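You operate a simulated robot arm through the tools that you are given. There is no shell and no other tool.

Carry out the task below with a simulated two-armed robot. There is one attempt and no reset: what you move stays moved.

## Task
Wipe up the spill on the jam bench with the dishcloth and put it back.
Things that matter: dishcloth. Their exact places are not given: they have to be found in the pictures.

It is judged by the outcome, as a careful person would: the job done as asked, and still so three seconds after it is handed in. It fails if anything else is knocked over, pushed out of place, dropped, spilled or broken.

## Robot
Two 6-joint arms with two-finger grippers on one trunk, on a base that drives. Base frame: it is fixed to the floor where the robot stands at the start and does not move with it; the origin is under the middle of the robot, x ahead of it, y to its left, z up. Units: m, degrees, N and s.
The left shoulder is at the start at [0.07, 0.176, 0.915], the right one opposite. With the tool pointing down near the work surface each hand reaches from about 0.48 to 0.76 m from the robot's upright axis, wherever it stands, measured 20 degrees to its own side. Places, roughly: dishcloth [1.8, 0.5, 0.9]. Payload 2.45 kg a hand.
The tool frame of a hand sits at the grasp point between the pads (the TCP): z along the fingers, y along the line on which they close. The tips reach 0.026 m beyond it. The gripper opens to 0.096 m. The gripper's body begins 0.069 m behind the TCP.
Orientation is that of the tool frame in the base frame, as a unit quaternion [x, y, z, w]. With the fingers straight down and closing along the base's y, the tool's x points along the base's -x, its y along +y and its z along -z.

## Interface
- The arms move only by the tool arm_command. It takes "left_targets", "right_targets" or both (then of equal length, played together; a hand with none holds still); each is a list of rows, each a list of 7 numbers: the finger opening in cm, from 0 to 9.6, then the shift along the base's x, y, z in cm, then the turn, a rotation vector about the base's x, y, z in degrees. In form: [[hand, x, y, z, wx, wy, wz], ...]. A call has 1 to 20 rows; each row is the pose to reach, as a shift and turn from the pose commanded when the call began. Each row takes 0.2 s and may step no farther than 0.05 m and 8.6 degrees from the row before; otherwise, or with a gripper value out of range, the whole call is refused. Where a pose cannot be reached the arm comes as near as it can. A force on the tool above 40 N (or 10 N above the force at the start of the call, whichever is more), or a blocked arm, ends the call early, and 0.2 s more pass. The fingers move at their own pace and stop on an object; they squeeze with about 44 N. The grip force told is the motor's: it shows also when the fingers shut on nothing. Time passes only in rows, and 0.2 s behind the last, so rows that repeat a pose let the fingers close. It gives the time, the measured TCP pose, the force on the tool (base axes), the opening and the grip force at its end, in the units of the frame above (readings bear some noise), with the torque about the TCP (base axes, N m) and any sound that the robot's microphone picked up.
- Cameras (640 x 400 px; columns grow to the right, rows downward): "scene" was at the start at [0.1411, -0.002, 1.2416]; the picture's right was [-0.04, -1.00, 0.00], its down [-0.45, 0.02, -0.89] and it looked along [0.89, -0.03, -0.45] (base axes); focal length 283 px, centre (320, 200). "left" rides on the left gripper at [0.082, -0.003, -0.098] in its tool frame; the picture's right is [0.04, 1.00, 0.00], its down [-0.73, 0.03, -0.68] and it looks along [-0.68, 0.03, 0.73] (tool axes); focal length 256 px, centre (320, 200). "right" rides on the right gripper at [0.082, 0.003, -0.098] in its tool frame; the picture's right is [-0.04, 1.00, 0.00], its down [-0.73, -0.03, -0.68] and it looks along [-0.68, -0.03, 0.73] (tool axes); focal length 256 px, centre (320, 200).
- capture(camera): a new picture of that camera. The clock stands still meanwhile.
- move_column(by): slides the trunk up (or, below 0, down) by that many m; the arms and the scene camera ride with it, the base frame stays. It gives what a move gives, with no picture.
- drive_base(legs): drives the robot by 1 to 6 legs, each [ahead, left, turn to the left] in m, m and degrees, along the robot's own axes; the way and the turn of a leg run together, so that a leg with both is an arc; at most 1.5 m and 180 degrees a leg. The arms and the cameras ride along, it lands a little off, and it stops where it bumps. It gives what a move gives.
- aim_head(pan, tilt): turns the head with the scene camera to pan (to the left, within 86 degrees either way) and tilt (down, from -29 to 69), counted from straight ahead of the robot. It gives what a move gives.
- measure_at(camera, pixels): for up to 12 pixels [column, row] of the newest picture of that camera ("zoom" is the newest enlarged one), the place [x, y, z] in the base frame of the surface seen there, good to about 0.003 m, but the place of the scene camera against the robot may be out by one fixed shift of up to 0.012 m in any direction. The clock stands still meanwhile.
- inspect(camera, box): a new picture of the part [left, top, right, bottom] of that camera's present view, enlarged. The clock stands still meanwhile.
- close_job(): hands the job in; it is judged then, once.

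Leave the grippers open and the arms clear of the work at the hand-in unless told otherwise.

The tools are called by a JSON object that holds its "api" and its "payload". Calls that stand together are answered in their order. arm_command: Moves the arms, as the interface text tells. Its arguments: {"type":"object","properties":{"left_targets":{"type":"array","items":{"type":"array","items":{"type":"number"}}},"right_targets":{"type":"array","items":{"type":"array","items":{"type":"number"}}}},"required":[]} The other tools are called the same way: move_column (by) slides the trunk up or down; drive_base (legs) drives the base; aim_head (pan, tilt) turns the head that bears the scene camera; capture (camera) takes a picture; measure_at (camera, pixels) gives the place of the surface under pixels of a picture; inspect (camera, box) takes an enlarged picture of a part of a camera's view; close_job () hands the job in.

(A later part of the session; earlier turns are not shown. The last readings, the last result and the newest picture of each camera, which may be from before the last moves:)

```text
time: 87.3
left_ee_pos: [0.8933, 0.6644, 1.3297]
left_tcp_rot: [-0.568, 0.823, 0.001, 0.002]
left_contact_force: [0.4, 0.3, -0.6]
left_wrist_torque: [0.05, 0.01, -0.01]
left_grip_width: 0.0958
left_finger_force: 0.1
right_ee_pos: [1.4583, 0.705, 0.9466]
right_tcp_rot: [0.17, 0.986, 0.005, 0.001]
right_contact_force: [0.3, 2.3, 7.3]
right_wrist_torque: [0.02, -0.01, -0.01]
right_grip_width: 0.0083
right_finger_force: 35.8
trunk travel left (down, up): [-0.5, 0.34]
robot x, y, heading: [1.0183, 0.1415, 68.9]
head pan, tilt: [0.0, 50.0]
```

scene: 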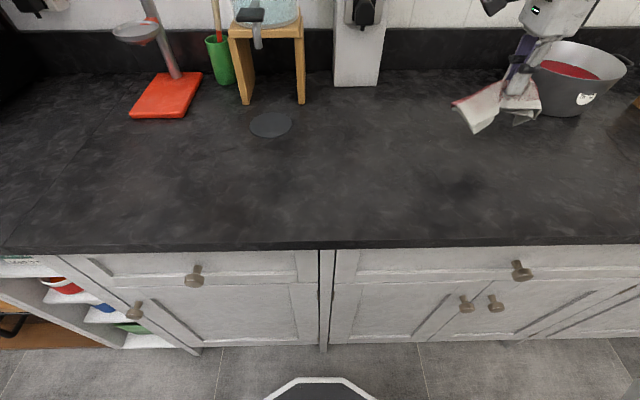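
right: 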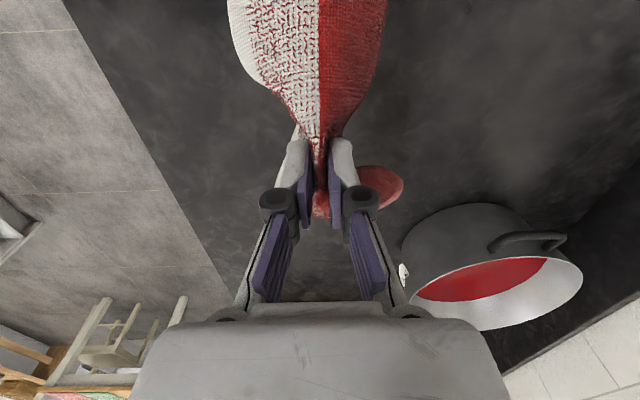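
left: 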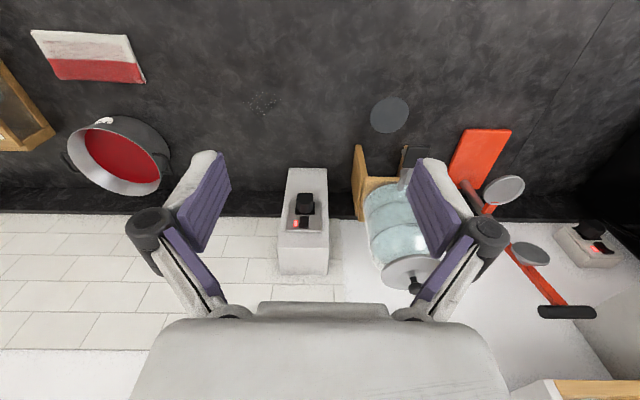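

Both sweeps completed without a stop. I'll lift and check again.

{"api": "arm_command", "payload": {"right_targets": [[0, 0, 0, 4, 0, 0, 0], [0, 0, 0, 8, 0, 0, 0], [0, 0, 0, 12, 0, 0, 0], [0, 0, -3.8, 14, 0, 0, 0], [0, 0, -7.5, 14, 0, 0, 0], [0, 3, -9.5, 14, 0, 0, 0], [0, 6, -11, 14, 0, 0, 0], [0, 9, -12.5, 14, 0, 0, 0], [0, 9, -12.5, 14, 0, 0, 0]]}}

{"api": "inspect", "payload": {"camera": "scene", "box": [364, 105, 460, 165]}}

{"api": "inspect", "payload": {"camera": "scene", "box": [376, 112, 416, 137]}}

{"api": "inspect", "payload": {"camera": "scene", "box": [408, 112, 448, 137]}}

{"api": "capture", "payload": {"camera": "scene"}}

```text
time: 89.3
left_ee_pos: [0.8946, 0.6696, 1.3276]
left_tcp_rot: [-0.568, 0.823, -0.001, 0.002]
left_contact_force: [-0.1, 0.6, 0.7]
left_wrist_torque: [-0.03, -0.01, 0.02]
left_grip_width: 0.096
left_finger_force: 0.0
right_ee_pos: [1.5461, 0.579, 1.083]
right_tcp_rot: [0.169, 0.986, 0.004, 0.002]
right_contact_force: [-0.4, -0.2, -1.3]
right_wrist_torque: [-0.12, 0.02, -0.03]
right_grip_width: 0.0082
right_finger_force: 35.6
trunk travel left (down, up): [-0.5, 0.34]
robot x, y, heading: [1.0228, 0.1434, 69.3]
head pan, tilt: [0.0, 50.0]
```

```text
6.67 times, centred on (412, 135) of scene
```

zoom: 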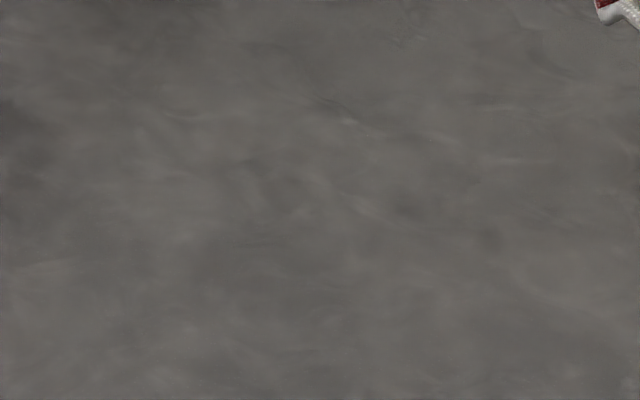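

```text
16.00 times, centred on (396, 124) of scene
```

zoom: 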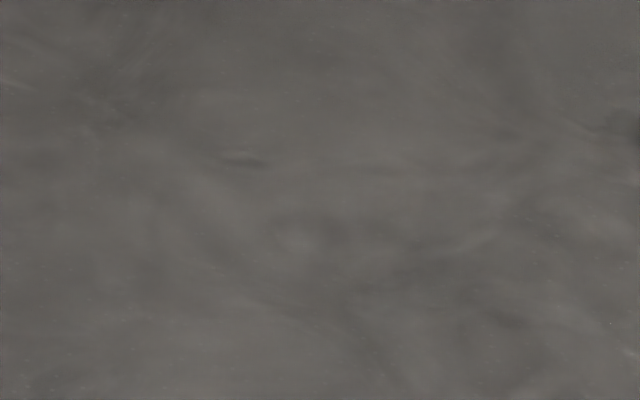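

```text
16.00 times, centred on (428, 124) of scene
```

zoom: 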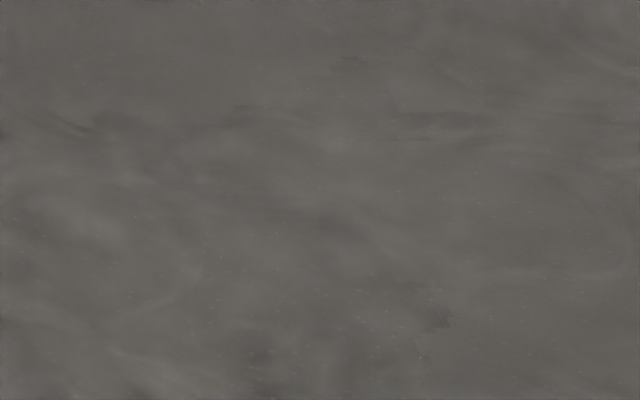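

```text
taken
```

scene: 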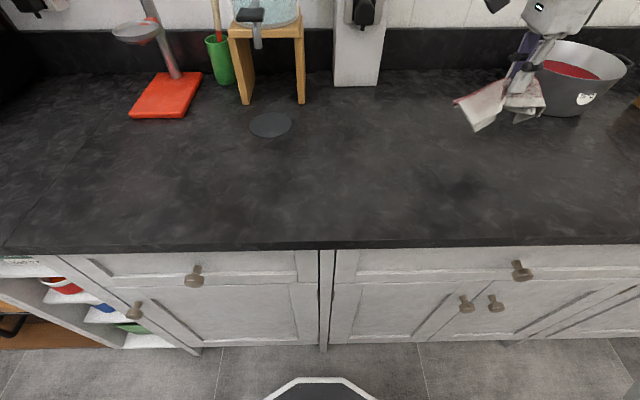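

Nearly spotless. Very faint traces persist near (391,122), (435,132) and (435,119), so I'll do one last pass over them.

{"api": "arm_command", "payload": {"right_targets": [[0, -2.5, 3, 0, 0, 0, 0], [0, -5, 6.5, 0, 0, 0, 0], [0, -7.5, 10, 0, 0, 0, 0], [0, -9, 12.5, 0, 0, 0, 0], [0, -9, 12.5, -4, 0, 0, 0], [0, -9, 12.5, -8, 0, 0, 0], [0, -9, 12.5, -11, 0, 0, 0], [0, -9, 12.5, -12.5, 0, 0, 0], [0, -9, 12.5, -13.4, 0, 0, 0], [0, -9, 12.5, -14.1, 0, 0, 0], [0, -9, 12.5, -14.1, 0, 0, 0]]}}

{"api": "arm_command", "payload": {"right_targets": [[0, -1.4, 2.0, 0, 0, 0, 0], [0, -2.8, 4.0, 0, 0, 0, 0], [0, -5.0, 4.8, 0, 0, 0, 0], [0, -2.8, 4.0, 0, 0, 0, 0], [0, 0.3, 3.6, 0, 0, 0, 0], [0, 3.4, 3.4, 0, 0, 0, 0], [0, 6.5, 2.0, 0, 0, 0, 0], [0, 8.5, 0.6, 0, 0, 0, 0], [0, 10.5, -0.2, 0, 0, 0, 0], [0, 8.0, 0.8, 0, 0, 0, 0], [0, 6.0, 1.5, 0, 0, 0, 0], [0, 7.0, -1.5, 0, 0, 0, 0], [0, 4.8, -2.9, 0, 0, 0, 0], [0, 7.5, -3.9, 0, 0, 0, 0], [0, 4.8, -2.9, 0, 0, 0, 0], [0, 2.0, -1.8, 0, 0, 0, 0], [0, 4.5, -0.4, 0, 0, 0, 0], [0, 1.5, 0.7, 0, 0, 0, 0], [0, -2.0, 2.0, 0, 0, 0, 0], [0, 0, 0, 0, 0, 0, 0]]}}

{"api": "arm_command", "payload": {"right_targets": [[0, -3.34, -0.34, 0, 0, 0, 0], [0, -6.67, -0.69, 0, 0, 0, 0], [0, -3.34, -0.34, 0, 0, 0, 0], [0, 0, 0, 0, 0, 0, 0], [0, 3.27, -1.24, 0, 0, 0, 0], [0, 6.55, -2.48, 0, 0, 0, 0], [0, 3.27, -1.24, 0, 0, 0, 0], [0, 0, 0, 0, 0, 0, 0]]}}

```text
time: 91.7
left_ee_pos: [0.8923, 0.6666, 1.329]
left_tcp_rot: [-0.568, 0.823, 0.0, 0.003]
left_contact_force: [-0.2, 0.2, 1.6]
left_wrist_torque: [-0.01, 0.03, 0.01]
left_grip_width: 0.0959
left_finger_force: 0.2
right_ee_pos: [1.4574, 0.7061, 0.9429]
right_tcp_rot: [0.169, 0.986, 0.007, 0.003]
right_contact_force: [1.0, 8.7, 27.0]
right_wrist_torque: [0.21, 0.02, -0.05]
right_grip_width: 0.0082
right_finger_force: 36.5
trunk travel left (down, up): [-0.5, 0.34]
robot x, y, heading: [1.0162, 0.1392, 69.1]
head pan, tilt: [0.0, 50.0]
```

```text
time: 95.9
left_ee_pos: [0.8912, 0.6646, 1.3302]
left_tcp_rot: [-0.569, 0.822, 0.0, 0.004]
left_contact_force: [-0.9, -0.5, 1.0]
left_wrist_torque: [0.07, 0.02, 0.02]
left_grip_width: 0.0961
left_finger_force: 0.0
right_ee_pos: [1.4559, 0.7051, 0.9437]
right_tcp_rot: [0.168, 0.986, 0.006, 0.001]
right_contact_force: [-5.5, 7.1, 28.4]
right_wrist_torque: [0.12, 0.24, 0.01]
right_grip_width: 0.0083
right_finger_force: 36.1
trunk travel left (down, up): [-0.5, 0.34]
robot x, y, heading: [1.0181, 0.1413, 69.4]
head pan, tilt: [0.0, 50.0]
```

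```text
time: 97.7
left_ee_pos: [0.8951, 0.667, 1.3289]
left_tcp_rot: [-0.568, 0.823, 0.0, 0.003]
left_contact_force: [-0.6, -0.3, -0.1]
left_wrist_torque: [-0.02, -0.02, -0.01]
left_grip_width: 0.0961
left_finger_force: 0.0
right_ee_pos: [1.4597, 0.702, 0.9445]
right_tcp_rot: [0.17, 0.985, 0.004, 0.002]
right_contact_force: [1.4, -1.1, 16.5]
right_wrist_torque: [-0.14, 0.0, -0.05]
right_grip_width: 0.0083
right_finger_force: 36.3
trunk travel left (down, up): [-0.5, 0.34]
robot x, y, heading: [1.018, 0.1413, 69.2]
head pan, tilt: [0.0, 50.0]
```

{"api": "arm_command", "payload": {"right_targets": [[0, 0, 0, 4, 0, 0, 0], [0, 0, 0, 8, 0, 0, 0], [0, 0, 0, 12, 0, 0, 0], [0, 0, -3.8, 14, 0, 0, 0], [0, 0, -7.5, 14, 0, 0, 0], [0, 3, -9.5, 14, 0, 0, 0], [0, 6, -11, 14, 0, 0, 0], [0, 9, -12.5, 14, 0, 0, 0], [0, 9, -12.5, 14, 0, 0, 0]]}}

{"api": "inspect", "payload": {"camera": "scene", "box": [364, 105, 460, 165]}}

{"api": "inspect", "payload": {"camera": "scene", "box": [408, 112, 448, 137]}}

{"api": "inspect", "payload": {"camera": "scene", "box": [436, 60, 564, 140]}}

```text
time: 99.7
left_ee_pos: [0.8941, 0.6682, 1.3285]
left_tcp_rot: [-0.568, 0.823, -0.001, 0.002]
left_contact_force: [-0.1, 0.4, 0.4]
left_wrist_torque: [0.03, -0.05, 0.02]
left_grip_width: 0.096
left_finger_force: 0.1
right_ee_pos: [1.5517, 0.5813, 1.0795]
right_tcp_rot: [0.17, 0.985, 0.003, 0.001]
right_contact_force: [-1.4, 0.4, -0.1]
right_wrist_torque: [-0.09, 0.02, -0.05]
right_grip_width: 0.0082
right_finger_force: 36.2
trunk travel left (down, up): [-0.5, 0.34]
robot x, y, heading: [1.0216, 0.1373, 69.2]
head pan, tilt: [0.0, 50.0]
```

```text
6.67 times, centred on (412, 135) of scene
```

zoom: 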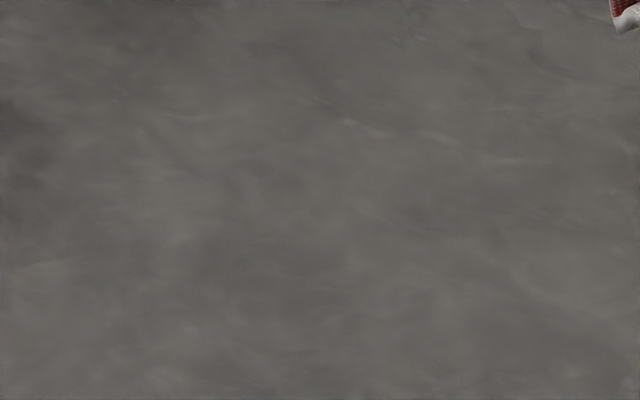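

```text
16.00 times, centred on (428, 124) of scene
```

zoom: 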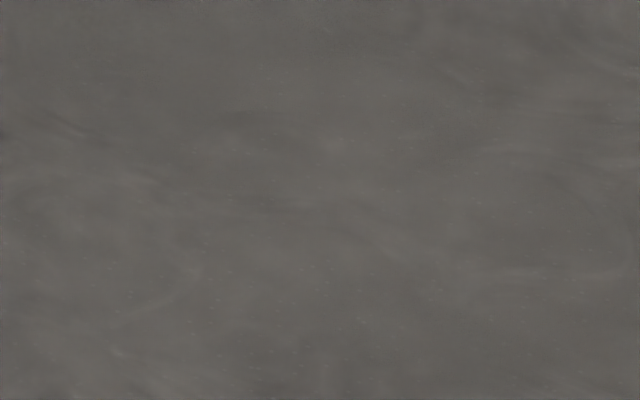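

```text
5.00 times, centred on (500, 100) of scene
```

zoom: 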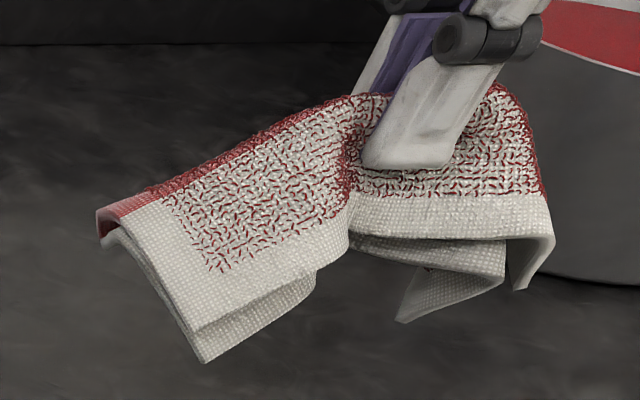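

The bench is clean. Next I'll carry the cloth back by driving right 0.256 m, so the hand is over the cloth's original place at about (1.788, 0.482).

{"api": "drive_base", "payload": {"legs": [[0, -0.256, 0]]}}

{"api": "capture", "payload": {"camera": "scene"}}

```text
time: 101.6
left_ee_pos: [1.1416, 0.5766, 1.3277]
left_tcp_rot: [-0.563, 0.826, 0.0, 0.002]
left_contact_force: [-0.1, 0.2, 0.0]
left_wrist_torque: [0.01, 0.0, -0.01]
left_grip_width: 0.0961
left_finger_force: 0.1
right_ee_pos: [1.7974, 0.4819, 1.0799]
right_tcp_rot: [0.175, 0.985, 0.003, 0.001]
right_contact_force: [-0.1, 0.6, -0.4]
right_wrist_torque: [-0.12, 0.02, 0.04]
right_grip_width: 0.0083
right_finger_force: 36.0
trunk travel left (down, up): [-0.5, 0.34]
robot x, y, heading: [1.2585, 0.0488, 68.5]
head pan, tilt: [0.0, 50.0]
```

```text
taken
```

scene: 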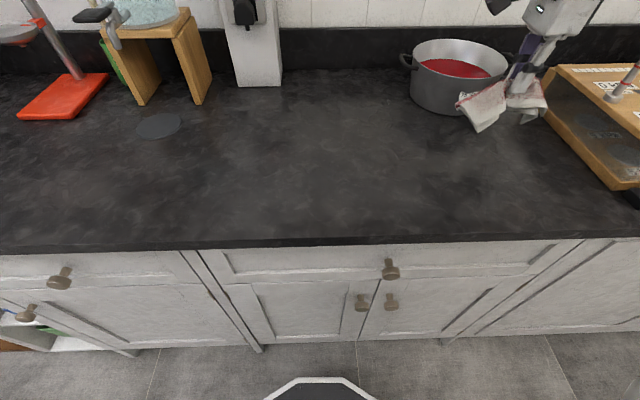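

The hand is over the cloth's place. I'll aim the head at it, correct 1 cm in x and 0.8° in yaw, and lower to just above contact.

{"api": "aim_head", "payload": {"pan": -25, "tilt": 45}}

{"api": "arm_command", "payload": {"right_targets": [[0, -1, 0, -3, 0, 0, 0.8], [0, -1, 0, -6, 0, 0, 0.8], [0, -1, 0, -9, 0, 0, 0.8], [0, -1, 0, -11, 0, 0, 0.8], [0, -1, 0, -12.5, 0, 0, 0.8], [0, -1, 0, -12.5, 0, 0, 0.8]]}}

{"api": "capture", "payload": {"camera": "scene"}}

{"api": "capture", "payload": {"camera": "right"}}

```text
time: 102.5
left_ee_pos: [1.1417, 0.5775, 1.3281]
left_tcp_rot: [-0.564, 0.826, 0.0, 0.001]
left_contact_force: [-0.8, -0.6, -0.6]
left_wrist_torque: [-0.01, -0.03, 0.02]
left_grip_width: 0.096
left_finger_force: 0.0
right_ee_pos: [1.7975, 0.4819, 1.0795]
right_tcp_rot: [0.175, 0.985, 0.003, 0.002]
right_contact_force: [-0.2, -0.3, -0.5]
right_wrist_torque: [-0.08, 0.05, 0.0]
right_grip_width: 0.0082
right_finger_force: 36.4
trunk travel left (down, up): [-0.5, 0.34]
robot x, y, heading: [1.2604, 0.0509, 68.6]
head pan, tilt: [-25.0, 45.0]
```

```text
time: 103.8
left_ee_pos: [1.1412, 0.5767, 1.3289]
left_tcp_rot: [-0.563, 0.826, -0.001, 0.002]
left_contact_force: [-0.2, 0.4, 0.7]
left_wrist_torque: [0.0, 0.03, 0.02]
left_grip_width: 0.0959
left_finger_force: 0.0
right_ee_pos: [1.7867, 0.4834, 0.9537]
right_tcp_rot: [0.168, 0.986, 0.005, 0.002]
right_contact_force: [-0.1, 0.1, 0.0]
right_wrist_torque: [-0.12, 0.01, -0.04]
right_grip_width: 0.0081
right_finger_force: 36.3
trunk travel left (down, up): [-0.5, 0.34]
robot x, y, heading: [1.2581, 0.0507, 68.6]
head pan, tilt: [-25.0, 45.0]
```

```text
taken
```

scene: 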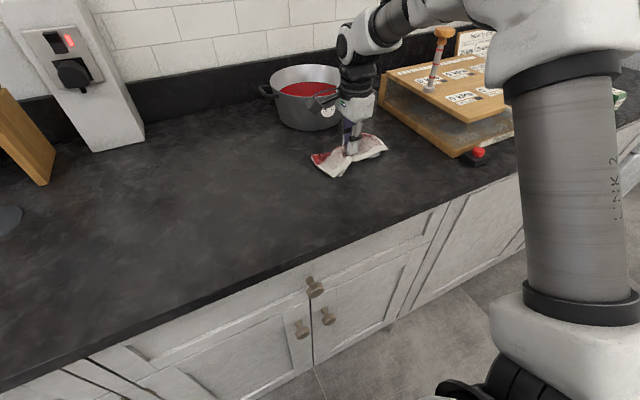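

```text
taken
```

right: 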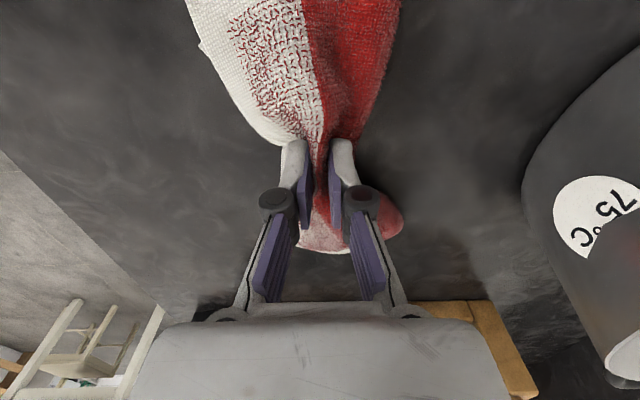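

The cloth is coming to rest in its place. I'll lower the last centimetre, then open gently.

{"api": "arm_command", "payload": {"right_targets": [[0, 0, 0, -0.5, 0, 0, 0], [0, 0, 0, -1.0, 0, 0, 0], [0, 0, 0, -1.0, 0, 0, 0]]}}

{"api": "arm_command", "payload": {"right_targets": [[1.5, 0, 0, 0, 0, 0, 0], [3, 0, 0, 0, 0, 0, 0], [4.5, 0, 0, 0, 0, 0, 0], [5, 0, 0, 0, 0, 0, 0]]}}

{"api": "inspect", "payload": {"camera": "scene", "box": [270, 100, 430, 200]}}

{"api": "capture", "payload": {"camera": "right"}}

```text
time: 104.7
left_ee_pos: [1.1405, 0.5774, 1.3292]
left_tcp_rot: [-0.563, 0.826, -0.001, 0.002]
left_contact_force: [-0.3, 0.3, -0.2]
left_wrist_torque: [-0.03, -0.02, -0.04]
left_grip_width: 0.0961
left_finger_force: 0.1
right_ee_pos: [1.7863, 0.4829, 0.9458]
right_tcp_rot: [0.168, 0.986, 0.004, 0.002]
right_contact_force: [0.2, 1.2, 8.5]
right_wrist_torque: [-0.07, 0.12, -0.04]
right_grip_width: 0.0083
right_finger_force: 36.1
trunk travel left (down, up): [-0.5, 0.34]
robot x, y, heading: [1.255, 0.0489, 68.5]
head pan, tilt: [-25.0, 45.0]
```

```text
time: 105.7
left_ee_pos: [1.1422, 0.5784, 1.3292]
left_tcp_rot: [-0.563, 0.827, 0.0, 0.001]
left_contact_force: [-0.5, -0.6, 0.1]
left_wrist_torque: [-0.03, 0.0, -0.01]
left_grip_width: 0.0957
left_finger_force: 0.0
right_ee_pos: [1.7867, 0.483, 0.9442]
right_tcp_rot: [0.167, 0.986, 0.004, 0.001]
right_contact_force: [-0.4, 0.2, 0.7]
right_wrist_torque: [0.0, 0.0, -0.01]
right_grip_width: 0.0496
right_finger_force: 0.1
trunk travel left (down, up): [-0.5, 0.34]
robot x, y, heading: [1.2615, 0.0499, 68.9]
head pan, tilt: [-25.0, 45.0]
```

```text
4.00 times, centred on (350, 150) of scene
```

zoom: 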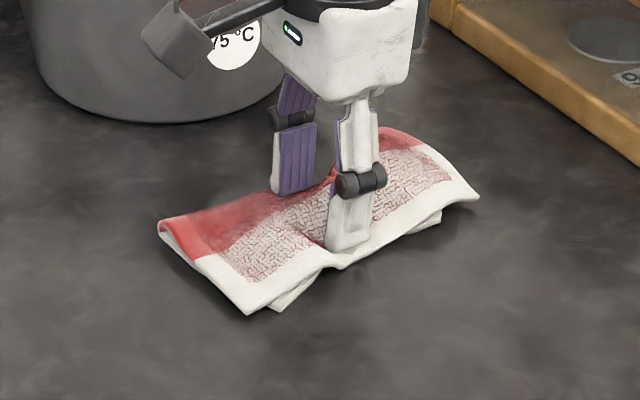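

```text
taken
```

right: 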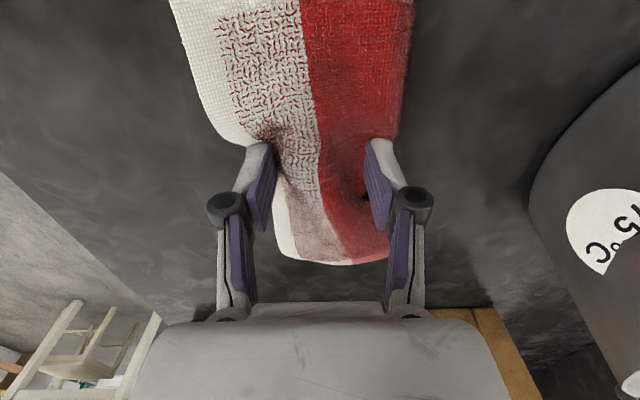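

The cloth is released and relaxing. I'll raise the open hand straight up and look at how it lies.

{"api": "arm_command", "payload": {"right_targets": [[5, 0, 0, 1, 0, 0, 0], [5, 0, 0, 3, 0, 0, 0], [5, 0, 0, 7, 0, 0, 0], [5, 0, 0, 11, 0, 0, 0], [5, 0, 0, 15, 0, 0, 0], [5, 0, 0, 15, 0, 0, 0]]}}

{"api": "capture", "payload": {"camera": "scene"}}

{"api": "inspect", "payload": {"camera": "scene", "box": [290, 110, 418, 190]}}

{"api": "measure_at", "payload": {"camera": "zoom", "pixels": [[320, 200], [320, 300], [100, 200], [500, 150]]}}

```text
time: 107.0
left_ee_pos: [1.142, 0.5773, 1.3282]
left_tcp_rot: [-0.562, 0.827, 0.0, 0.002]
left_contact_force: [-0.2, 0.5, -0.8]
left_wrist_torque: [0.0, 0.02, 0.04]
left_grip_width: 0.096
left_finger_force: 0.1
right_ee_pos: [1.7893, 0.4787, 1.0931]
right_tcp_rot: [0.168, 0.986, 0.003, 0.001]
right_contact_force: [0.9, 0.0, 0.7]
right_wrist_torque: [-0.03, -0.01, -0.02]
right_grip_width: 0.0501
right_finger_force: 0.1
trunk travel left (down, up): [-0.5, 0.34]
robot x, y, heading: [1.2595, 0.0507, 69.0]
head pan, tilt: [-25.0, 45.0]
```

```text
taken
```

scene: 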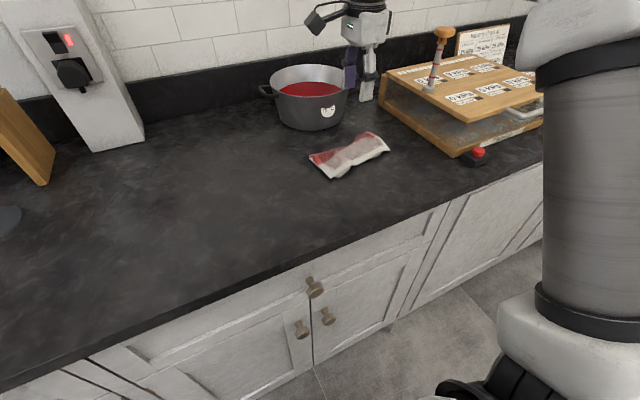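

```text
5.00 times, centred on (354, 150) of scene
```

zoom: 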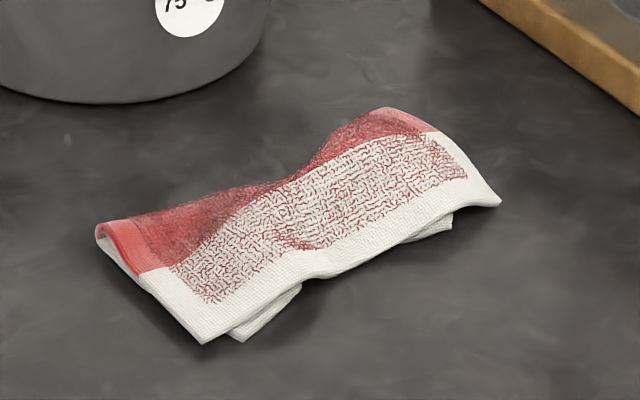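

```text
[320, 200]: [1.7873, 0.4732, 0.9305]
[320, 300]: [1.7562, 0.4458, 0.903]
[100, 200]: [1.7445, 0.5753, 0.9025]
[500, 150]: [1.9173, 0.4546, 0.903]
```

The cloth is back, slightly rumpled in the middle. I'll move the right hand to the left and up to view it from above and compare the corners with the original ones.

{"api": "arm_command", "payload": {"right_targets": [[5, -3.5, 1.5, 2, 0, 0, 0], [5, -7, 3, 3.5, 0, 0, 0], [5, -10.5, 4.5, 3.5, 0, 0, 0], [5, -13.7, 6, 3.5, 0, 0, 0], [5, -13.7, 6, 3.5, 0, 0, 0]]}}

{"api": "capture", "payload": {"camera": "right"}}

{"api": "inspect", "payload": {"camera": "right", "box": [240, 80, 432, 200]}}

```text
time: 108.2
left_ee_pos: [1.1421, 0.5772, 1.3288]
left_tcp_rot: [-0.563, 0.827, 0.001, 0.002]
left_contact_force: [-0.3, -0.2, -0.4]
left_wrist_torque: [0.0, 0.03, -0.01]
left_grip_width: 0.0959
left_finger_force: 0.0
right_ee_pos: [1.6511, 0.5419, 1.1307]
right_tcp_rot: [0.168, 0.986, 0.003, 0.001]
right_contact_force: [0.3, 0.7, -0.1]
right_wrist_torque: [0.01, 0.02, -0.06]
right_grip_width: 0.05
right_finger_force: 0.0
trunk travel left (down, up): [-0.5, 0.34]
robot x, y, heading: [1.2621, 0.0455, 68.6]
head pan, tilt: [-25.0, 45.0]
```

```text
taken
```

right: 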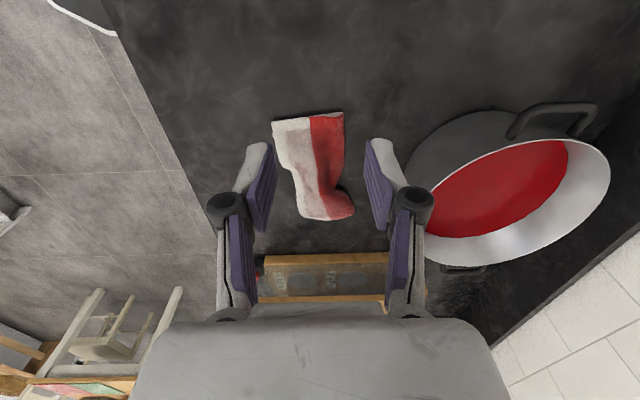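

```text
3.33 times, centred on (336, 140) of right
```

zoom: 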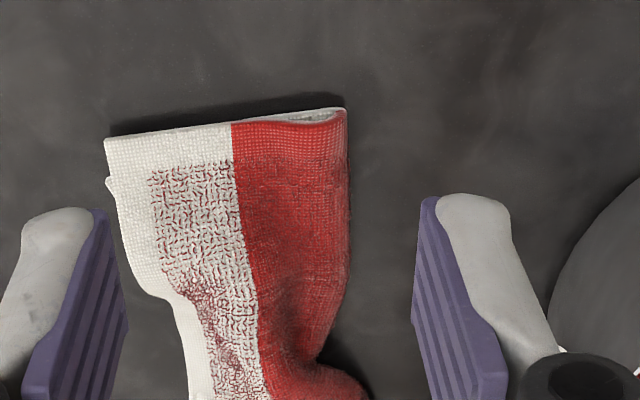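

I'll measure the corners of the cloth as it lies.

{"api": "measure_at", "payload": {"camera": "zoom", "pixels": [[108, 145], [342, 112], [165, 300], [345, 280], [250, 250], [320, 350], [280, 330]]}}

{"api": "measure_at", "payload": {"camera": "right", "pixels": [[305, 215], [350, 212], [325, 215], [328, 170], [295, 170], [340, 170]]}}

```text
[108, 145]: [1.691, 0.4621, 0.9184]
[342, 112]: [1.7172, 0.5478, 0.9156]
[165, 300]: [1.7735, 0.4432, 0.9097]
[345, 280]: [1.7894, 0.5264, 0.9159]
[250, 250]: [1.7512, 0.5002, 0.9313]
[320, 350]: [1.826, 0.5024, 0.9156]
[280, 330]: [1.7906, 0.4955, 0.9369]
```

```text
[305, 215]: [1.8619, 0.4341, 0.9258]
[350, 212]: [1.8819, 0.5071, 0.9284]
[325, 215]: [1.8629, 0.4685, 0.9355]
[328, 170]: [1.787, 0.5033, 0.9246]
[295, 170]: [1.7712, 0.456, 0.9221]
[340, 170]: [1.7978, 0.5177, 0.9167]
```

The cloth's centre is at about (1.788, 0.488) against the original (1.787, 0.483), so it's back in place. The middle is bunched, so I'll smooth it by pressing lightly with closed tips and spreading the fingers. First I'll go over the middle and lower to just above the bump.

{"api": "arm_command", "payload": {"right_targets": [[3, 3.5, -1.5, 0, 0, 0, 0], [1, 7, -3, 0, 0, 0, 0], [0, 10.5, -4.5, -1.5, 0, 0, 0], [0, 13.6, -5.2, -3.5, 0, 0, 0], [0, 13.6, -5.2, -7.5, 0, 0, 0], [0, 13.6, -5.2, -11.5, 0, 0, 0], [0, 13.6, -5.2, -15, 0, 0, 0], [0, 13.6, -5.2, -16.5, 0, 0, 0], [0, 13.6, -5.2, -16.5, 0, 0, 0]]}}

```text
time: 110.2
left_ee_pos: [1.1406, 0.5768, 1.3293]
left_tcp_rot: [-0.563, 0.826, 0.001, 0.001]
left_contact_force: [0.4, -0.5, 0.0]
left_wrist_torque: [0.0, 0.01, -0.02]
left_grip_width: 0.096
left_finger_force: 0.0
right_ee_pos: [1.788, 0.4892, 0.9622]
right_tcp_rot: [0.168, 0.986, 0.003, 0.0]
right_contact_force: [0.8, 0.9, 0.7]
right_wrist_torque: [0.01, 0.03, 0.02]
right_grip_width: 0.0
right_finger_force: 28.3
trunk travel left (down, up): [-0.5, 0.34]
robot x, y, heading: [1.2608, 0.0474, 68.7]
head pan, tilt: [-25.0, 45.0]
```

{"api": "arm_command", "payload": {"right_targets": [[0, 0, 0, -0.5, 0, 0, 0], [0, 0, 0, -1.0, 0, 0, 0], [0, 0, 0, -1.4, 0, 0, 0], [0, 0, 0, -1.4, 0, 0, 0]]}}

{"api": "inspect", "payload": {"camera": "scene", "box": [290, 110, 418, 190]}}

```text
time: 111.2
left_ee_pos: [1.1419, 0.5777, 1.328]
left_tcp_rot: [-0.563, 0.826, 0.0, 0.001]
left_contact_force: [-0.3, 0.2, -0.1]
left_wrist_torque: [0.01, 0.01, 0.01]
left_grip_width: 0.0961
left_finger_force: 0.1
right_ee_pos: [1.7866, 0.4883, 0.9503]
right_tcp_rot: [0.167, 0.986, 0.004, 0.0]
right_contact_force: [-0.2, 0.1, 0.9]
right_wrist_torque: [0.01, 0.02, -0.01]
right_grip_width: 0.0
right_finger_force: 28.5
trunk travel left (down, up): [-0.5, 0.34]
robot x, y, heading: [1.2541, 0.0472, 68.6]
head pan, tilt: [-25.0, 45.0]
```

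```text
5.00 times, centred on (354, 150) of scene
```

zoom: 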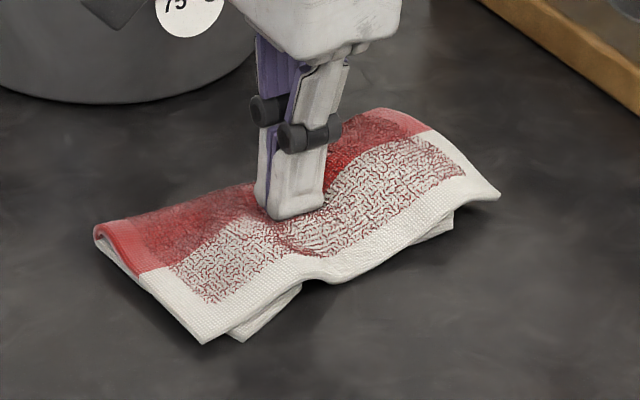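

The bump yields easily. I'll press a little further and then spread.

{"api": "arm_command", "payload": {"right_targets": [[0, 0, 0, -0.4, 0, 0, 0], [0, 0, 0, -0.7, 0, 0, 0], [0, 0, 0, -0.7, 0, 0, 0]]}}

```text
time: 112.0
left_ee_pos: [1.1405, 0.5761, 1.3289]
left_tcp_rot: [-0.562, 0.827, -0.001, 0.003]
left_contact_force: [0.1, 0.7, 0.3]
left_wrist_torque: [0.03, -0.01, -0.01]
left_grip_width: 0.0958
left_finger_force: 0.1
right_ee_pos: [1.7876, 0.4893, 0.9432]
right_tcp_rot: [0.168, 0.986, 0.004, 0.002]
right_contact_force: [0.6, -1.2, 3.2]
right_wrist_torque: [-0.04, 0.01, -0.01]
right_grip_width: 0.0
right_finger_force: 28.1
trunk travel left (down, up): [-0.5, 0.34]
robot x, y, heading: [1.2535, 0.0501, 68.6]
head pan, tilt: [-25.0, 45.0]
```

{"api": "arm_command", "payload": {"right_targets": [[1.5, 0, 0, -0.2, 0, 0, 0], [3, 0, 0, -0.2, 0, 0, 0], [4.5, 0, 0, -0.2, 0, 0, 0], [6, 0, 0, -0.2, 0, 0, 0], [7, 0, 0, -0.2, 0, 0, 0], [7, 0, 0, 0.5, 0, 0, 0], [7, 0, 0, 3, 0, 0, 0], [7, 0, 0, 7, 0, 0, 0], [7, 0, 0, 12, 0, 0, 0], [7, 0, 0, 15, 0, 0, 0]]}}

{"api": "inspect", "payload": {"camera": "scene", "box": [290, 110, 418, 190]}}

```text
time: 114.2
left_ee_pos: [1.1399, 0.5765, 1.3291]
left_tcp_rot: [-0.563, 0.827, 0.0, 0.001]
left_contact_force: [-0.6, 0.4, 0.0]
left_wrist_torque: [-0.02, -0.02, 0.0]
left_grip_width: 0.0959
left_finger_force: 0.1
right_ee_pos: [1.7839, 0.4916, 1.0935]
right_tcp_rot: [0.167, 0.986, 0.003, 0.001]
right_contact_force: [0.4, -0.8, 1.1]
right_wrist_torque: [0.03, 0.04, 0.02]
right_grip_width: 0.0699
right_finger_force: 0.1
trunk travel left (down, up): [-0.5, 0.34]
robot x, y, heading: [1.2598, 0.0487, 68.5]
head pan, tilt: [-25.0, 45.0]
```

```text
5.00 times, centred on (354, 150) of scene
```

zoom: 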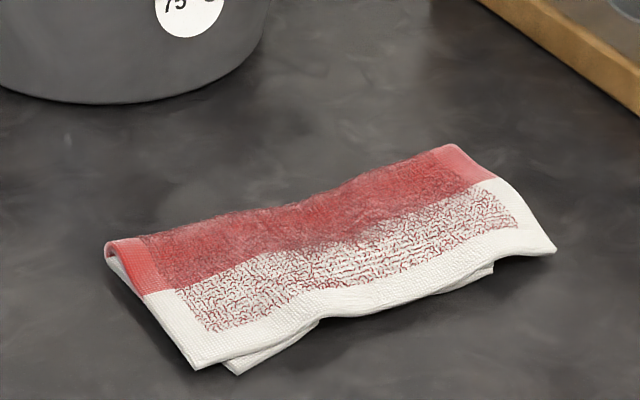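

That smoothed it nicely, and the cloth lies flat again. I'll move the hand aside and re-measure the corners.

{"api": "arm_command", "payload": {"right_targets": [[7, -3.5, 1.5, 2, 0, 0, 0], [8, -7, 3, 3.5, 0, 0, 0], [9.6, -10.5, 4.5, 3.5, 0, 0, 0], [9.6, -13.7, 5.5, 3.5, 0, 0, 0], [9.6, -13.7, 5.5, 3.5, 0, 0, 0]]}}

{"api": "capture", "payload": {"camera": "right"}}

{"api": "inspect", "payload": {"camera": "right", "box": [224, 90, 416, 210]}}

```text
time: 115.5
left_ee_pos: [1.1421, 0.5758, 1.3291]
left_tcp_rot: [-0.562, 0.827, 0.0, 0.001]
left_contact_force: [0.6, 0.3, 0.1]
left_wrist_torque: [0.02, -0.01, 0.01]
left_grip_width: 0.0957
left_finger_force: 0.1
right_ee_pos: [1.649, 0.5446, 1.1281]
right_tcp_rot: [0.168, 0.986, 0.004, 0.0]
right_contact_force: [0.3, -0.7, 0.1]
right_wrist_torque: [-0.02, 0.02, 0.01]
right_grip_width: 0.0961
right_finger_force: 0.0
trunk travel left (down, up): [-0.5, 0.34]
robot x, y, heading: [1.2565, 0.0468, 68.5]
head pan, tilt: [-25.0, 45.0]
```

```text
taken
```

right: 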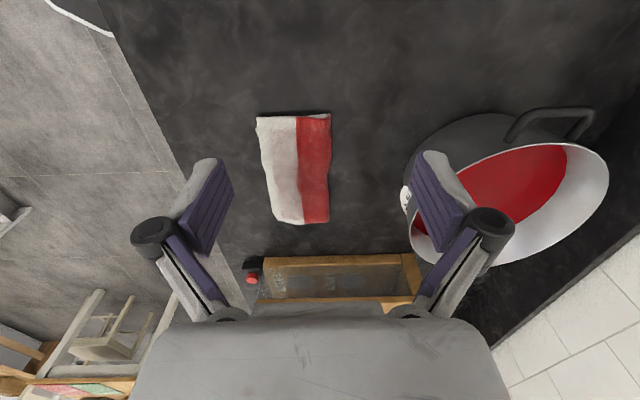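

```text
3.33 times, centred on (320, 150) of right
```

zoom: 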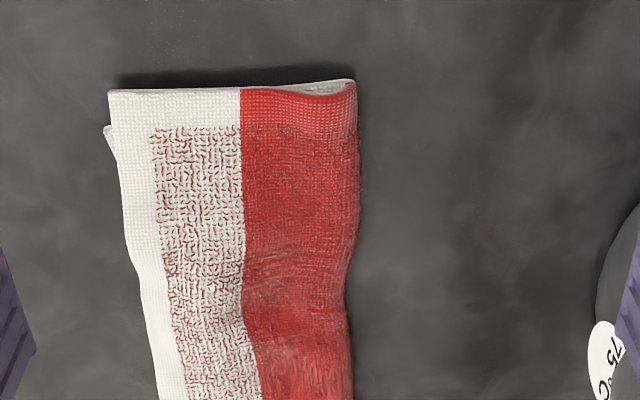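

{"api": "measure_at", "payload": {"camera": "right", "pixels": [[259, 120], [328, 116], [280, 221], [326, 220], [295, 170], [268, 170], [328, 170], [310, 150], [318, 190]]}}

{"api": "aim_head", "payload": {"pan": 5, "tilt": 45}}

{"api": "capture", "payload": {"camera": "scene"}}

```text
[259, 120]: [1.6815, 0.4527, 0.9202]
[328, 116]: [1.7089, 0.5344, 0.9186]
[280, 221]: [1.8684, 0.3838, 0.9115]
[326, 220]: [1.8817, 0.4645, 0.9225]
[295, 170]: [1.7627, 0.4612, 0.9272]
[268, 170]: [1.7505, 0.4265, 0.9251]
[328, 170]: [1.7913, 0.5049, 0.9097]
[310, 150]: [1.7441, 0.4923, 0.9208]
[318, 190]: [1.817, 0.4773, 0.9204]
```

```text
time: 116.4
left_ee_pos: [1.1414, 0.5759, 1.3284]
left_tcp_rot: [-0.562, 0.827, 0.0, 0.001]
left_contact_force: [-0.5, 0.0, -0.6]
left_wrist_torque: [0.0, -0.01, 0.01]
left_grip_width: 0.0961
left_finger_force: 0.0
right_ee_pos: [1.6489, 0.5453, 1.1281]
right_tcp_rot: [0.168, 0.986, 0.003, 0.001]
right_contact_force: [0.0, 0.1, 0.5]
right_wrist_torque: [-0.01, -0.02, 0.03]
right_grip_width: 0.096
right_finger_force: 0.1
trunk travel left (down, up): [-0.5, 0.34]
robot x, y, heading: [1.2578, 0.0473, 68.9]
head pan, tilt: [5.0, 45.0]
```

```text
taken
```

scene: 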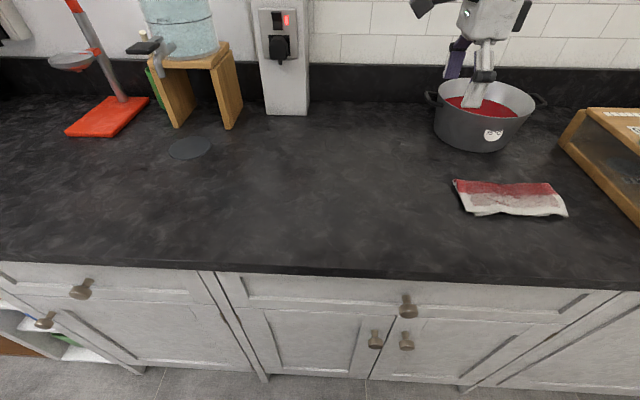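

The bench looks clean and nothing else has moved. The cloth's centre is now about (1.785, 0.459), around 2.4 cm nearer the front than before, and its angle is right. I'll press it lightly with two tips and slide it back those 2.3 cm.

{"api": "arm_command", "payload": {"right_targets": [[7, 3.5, -2, 0, 0, 0, 0], [5, 7, -4.5, 0, 0, 0, 0], [5, 10.5, -6.8, -1, 0, 0, 0], [5, 13.6, -8.6, -3.5, 0, 0, 0], [5, 13.6, -8.6, -7.5, 0, 0, 0], [5, 13.6, -8.6, -11.5, 0, 0, 0], [5, 13.6, -8.6, -15.5, 0, 0, 0], [5, 13.6, -8.6, -17.5, 0, 0, 0], [5, 13.6, -8.6, -18.3, 0, 0, 0], [5, 13.6, -8.6, -18.3, 0, 0, 0]]}}

{"api": "inspect", "payload": {"camera": "scene", "box": [430, 120, 590, 220]}}

```text
time: 118.6
left_ee_pos: [1.1411, 0.5761, 1.329]
left_tcp_rot: [-0.563, 0.826, -0.001, 0.003]
left_contact_force: [0.0, 0.2, -0.5]
left_wrist_torque: [0.02, -0.05, -0.02]
left_grip_width: 0.0961
left_finger_force: 0.0
right_ee_pos: [1.7863, 0.4573, 0.9451]
right_tcp_rot: [0.168, 0.986, 0.004, 0.002]
right_contact_force: [0.2, 1.0, 1.7]
right_wrist_torque: [0.01, 0.02, 0.04]
right_grip_width: 0.0502
right_finger_force: 0.0
trunk travel left (down, up): [-0.5, 0.34]
robot x, y, heading: [1.2595, 0.0485, 68.6]
head pan, tilt: [5.0, 45.0]
```

```text
4.00 times, centred on (510, 170) of scene
```

zoom: 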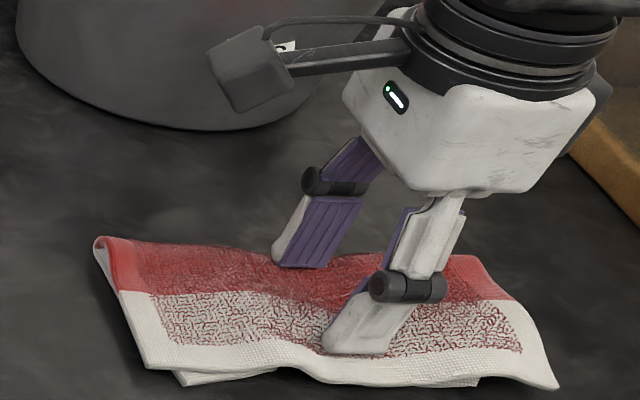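

Light contact at 1.7 N. I'll press about 4 mm further, then slide 2.4 cm away from the edge, ease off and lift.

{"api": "arm_command", "payload": {"right_targets": [[5, 0, 0, -0.3, 0, 0, 0], [5, 0, 0, -0.5, 0, 0, 0], [5, 0.28, 0.75, -0.5, 0, 0, 0], [5, 0.57, 1.5, -0.5, 0, 0, 0], [5, 0.85, 2.25, -0.5, 0, 0, 0], [5, 0.85, 2.25, -0.5, 0, 0, 0]]}}

{"api": "inspect", "payload": {"camera": "scene", "box": [430, 120, 590, 220]}}

```text
time: 120.0
left_ee_pos: [1.1409, 0.5759, 1.3291]
left_tcp_rot: [-0.563, 0.826, -0.001, 0.002]
left_contact_force: [0.0, 0.0, -0.1]
left_wrist_torque: [-0.01, 0.0, 0.0]
left_grip_width: 0.0958
left_finger_force: 0.1
right_ee_pos: [1.7939, 0.4815, 0.9405]
right_tcp_rot: [0.168, 0.986, 0.005, 0.002]
right_contact_force: [0.2, -0.7, 5.0]
right_wrist_torque: [0.01, 0.05, 0.0]
right_grip_width: 0.0511
right_finger_force: 0.1
trunk travel left (down, up): [-0.5, 0.34]
robot x, y, heading: [1.26, 0.05, 68.5]
head pan, tilt: [5.0, 45.0]
```

```text
4.00 times, centred on (510, 170) of scene
```

zoom: 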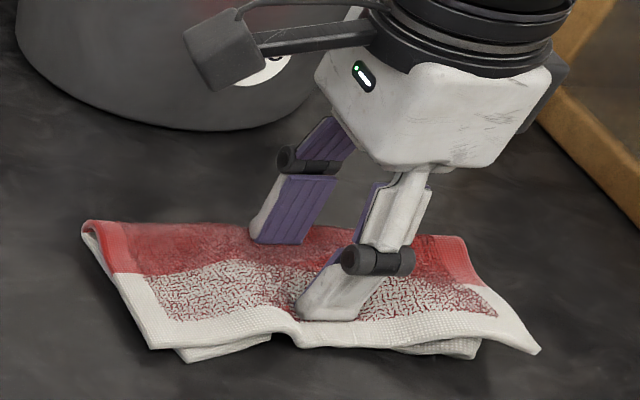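

The cloth slid along. I'll lift straight up, move the hand aside, and measure.

{"api": "arm_command", "payload": {"right_targets": [[5.5, 0, 0, 0.5, 0, 0, 0], [6, 0, 0, 2, 0, 0, 0], [6, 0, 0, 6, 0, 0, 0], [6, 0, 0, 10.5, 0, 0, 0], [6, 0, 0, 15, 0, 0, 0], [7, -3.5, 1.5, 17, 0, 0, 0], [8, -7, 3, 19, 0, 0, 0], [9.6, -10.5, 4.5, 19, 0, 0, 0], [9.6, -14, 6, 19, 0, 0, 0], [9.6, -14, 6, 19, 0, 0, 0]]}}

{"api": "capture", "payload": {"camera": "right"}}

{"api": "inspect", "payload": {"camera": "right", "box": [224, 90, 416, 210]}}

{"api": "capture", "payload": {"camera": "scene"}}

{"api": "inspect", "payload": {"camera": "scene", "box": [430, 140, 590, 240]}}

```text
time: 122.2
left_ee_pos: [1.1431, 0.5761, 1.3279]
left_tcp_rot: [-0.563, 0.827, 0.0, 0.002]
left_contact_force: [0.3, 0.2, -0.4]
left_wrist_torque: [0.02, 0.06, -0.01]
left_grip_width: 0.0958
left_finger_force: 0.0
right_ee_pos: [1.6555, 0.5418, 1.13]
right_tcp_rot: [0.168, 0.986, 0.004, 0.0]
right_contact_force: [-0.7, 0.6, 0.1]
right_wrist_torque: [0.01, 0.05, 0.01]
right_grip_width: 0.0959
right_finger_force: 0.0
trunk travel left (down, up): [-0.5, 0.34]
robot x, y, heading: [1.2586, 0.0453, 68.6]
head pan, tilt: [5.0, 45.0]
```

```text
taken
```

right: 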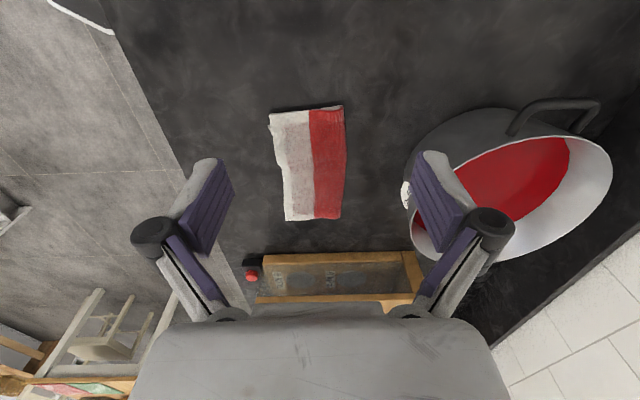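

```text
3.33 times, centred on (320, 150) of right
```

zoom: 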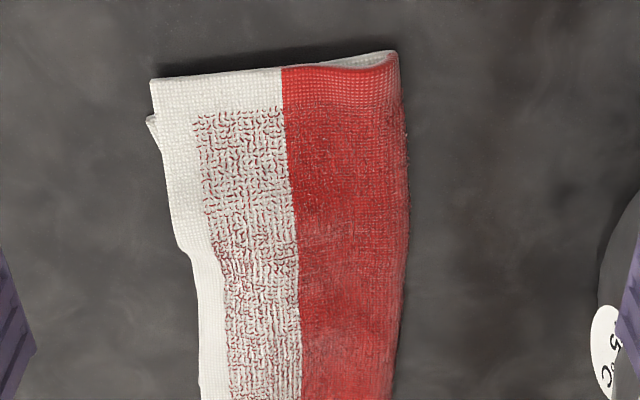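

```text
taken
```

scene: 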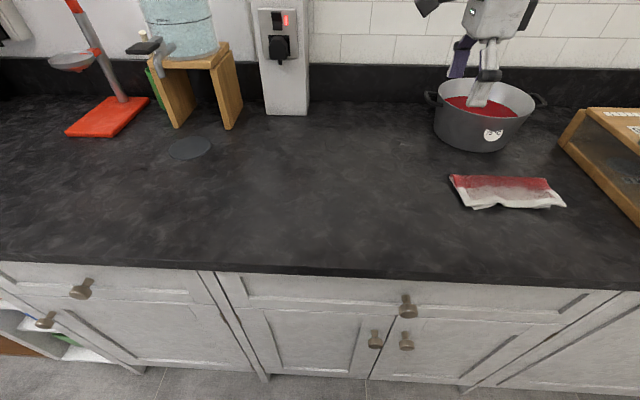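

```text
4.00 times, centred on (510, 190) of scene
```

zoom: 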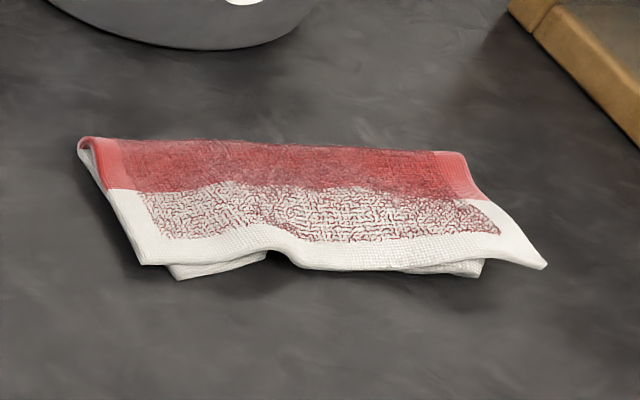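

{"api": "measure_at", "payload": {"camera": "right", "pixels": [[271, 116], [341, 108], [288, 218], [340, 217], [310, 165]]}}

{"api": "inspect", "payload": {"camera": "scene", "box": [240, 110, 400, 210]}}

```text
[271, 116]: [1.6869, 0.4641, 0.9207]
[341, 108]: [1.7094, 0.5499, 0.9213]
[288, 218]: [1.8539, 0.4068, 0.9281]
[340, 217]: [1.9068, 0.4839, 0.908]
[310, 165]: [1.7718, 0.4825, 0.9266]
```

```text
4.00 times, centred on (320, 160) of scene
```

zoom: 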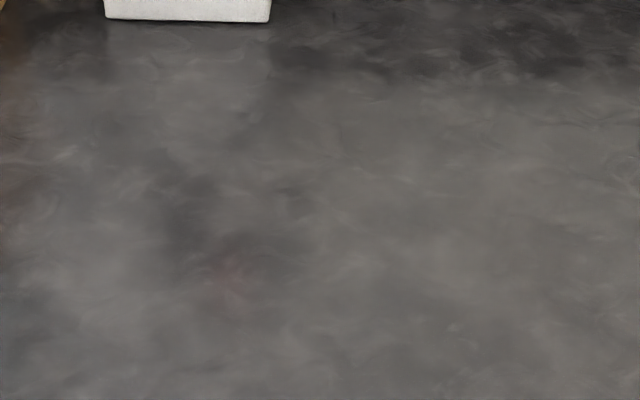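

The cloth's centre is now about (1.789, 0.476), within 1 cm of where it started. I'll check the faint reddish tint at zoom (230,270). It may be the switch lamp's reflection or a leftover.

{"api": "measure_at", "payload": {"camera": "zoom", "pixels": [[230, 270], [400, 200], [320, 130], [450, 130]]}}

{"api": "inspect", "payload": {"camera": "scene", "box": [276, 162, 324, 192]}}

{"api": "capture", "payload": {"camera": "left"}}

```text
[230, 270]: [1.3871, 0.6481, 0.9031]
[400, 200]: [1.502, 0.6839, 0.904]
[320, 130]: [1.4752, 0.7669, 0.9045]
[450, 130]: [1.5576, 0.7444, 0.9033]
```

```text
13.33 times, centred on (300, 177) of scene
```

zoom: 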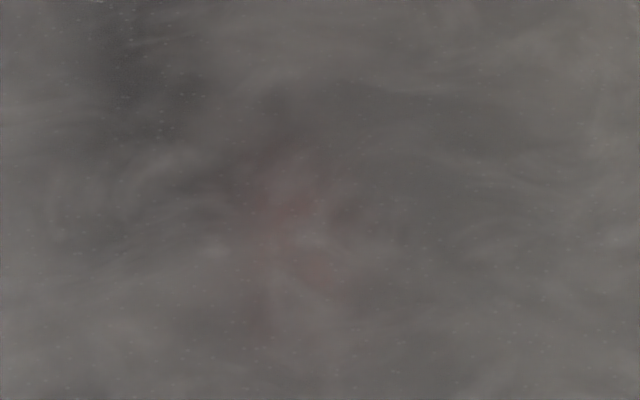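

```text
taken
```

left: 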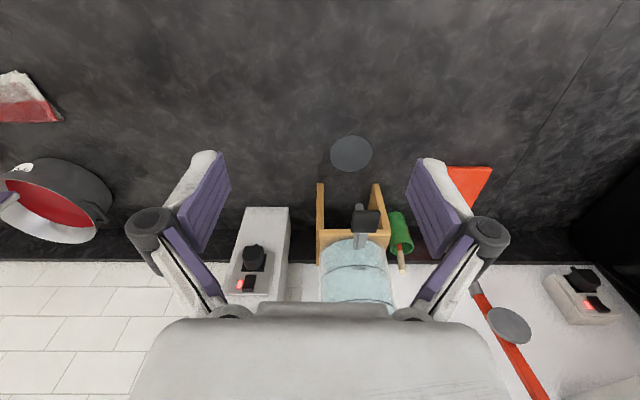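

I'll check the spill area from the left hand's camera as well, at around (100–260, 60–160).

{"api": "inspect", "payload": {"camera": "left", "box": [90, 50, 250, 150]}}

{"api": "measure_at", "payload": {"camera": "zoom", "pixels": [[300, 200], [200, 200], [400, 200], [300, 300], [300, 100]]}}

```text
4.00 times, centred on (170, 100) of left
```

zoom: 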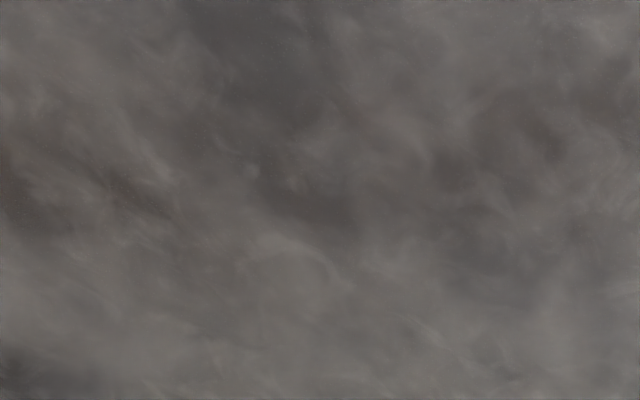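

```text
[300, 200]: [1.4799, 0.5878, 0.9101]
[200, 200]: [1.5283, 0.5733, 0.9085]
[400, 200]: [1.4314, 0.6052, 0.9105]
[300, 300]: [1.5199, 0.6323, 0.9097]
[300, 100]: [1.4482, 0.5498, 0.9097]
```

{"api": "inspect", "payload": {"camera": "left", "box": [130, 110, 290, 210]}}

{"api": "measure_at", "payload": {"camera": "zoom", "pixels": [[100, 100], [100, 200], [200, 100], [450, 100], [450, 200], [420, 60]]}}

```text
4.00 times, centred on (210, 160) of left
```

zoom: 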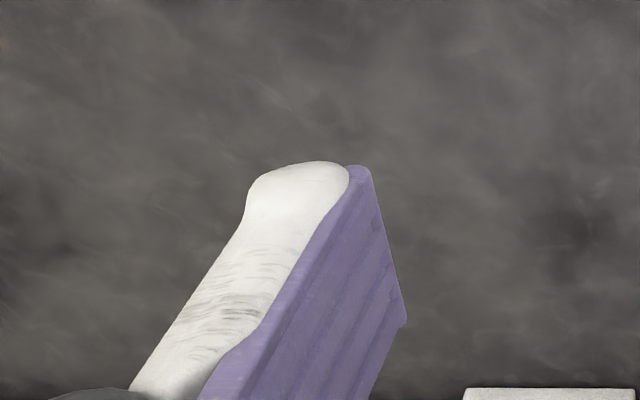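

```text
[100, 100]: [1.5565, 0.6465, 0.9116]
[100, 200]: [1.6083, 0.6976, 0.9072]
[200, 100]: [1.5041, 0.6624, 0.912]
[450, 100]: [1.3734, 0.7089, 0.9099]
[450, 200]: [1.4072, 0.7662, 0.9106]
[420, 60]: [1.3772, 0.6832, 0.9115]
```

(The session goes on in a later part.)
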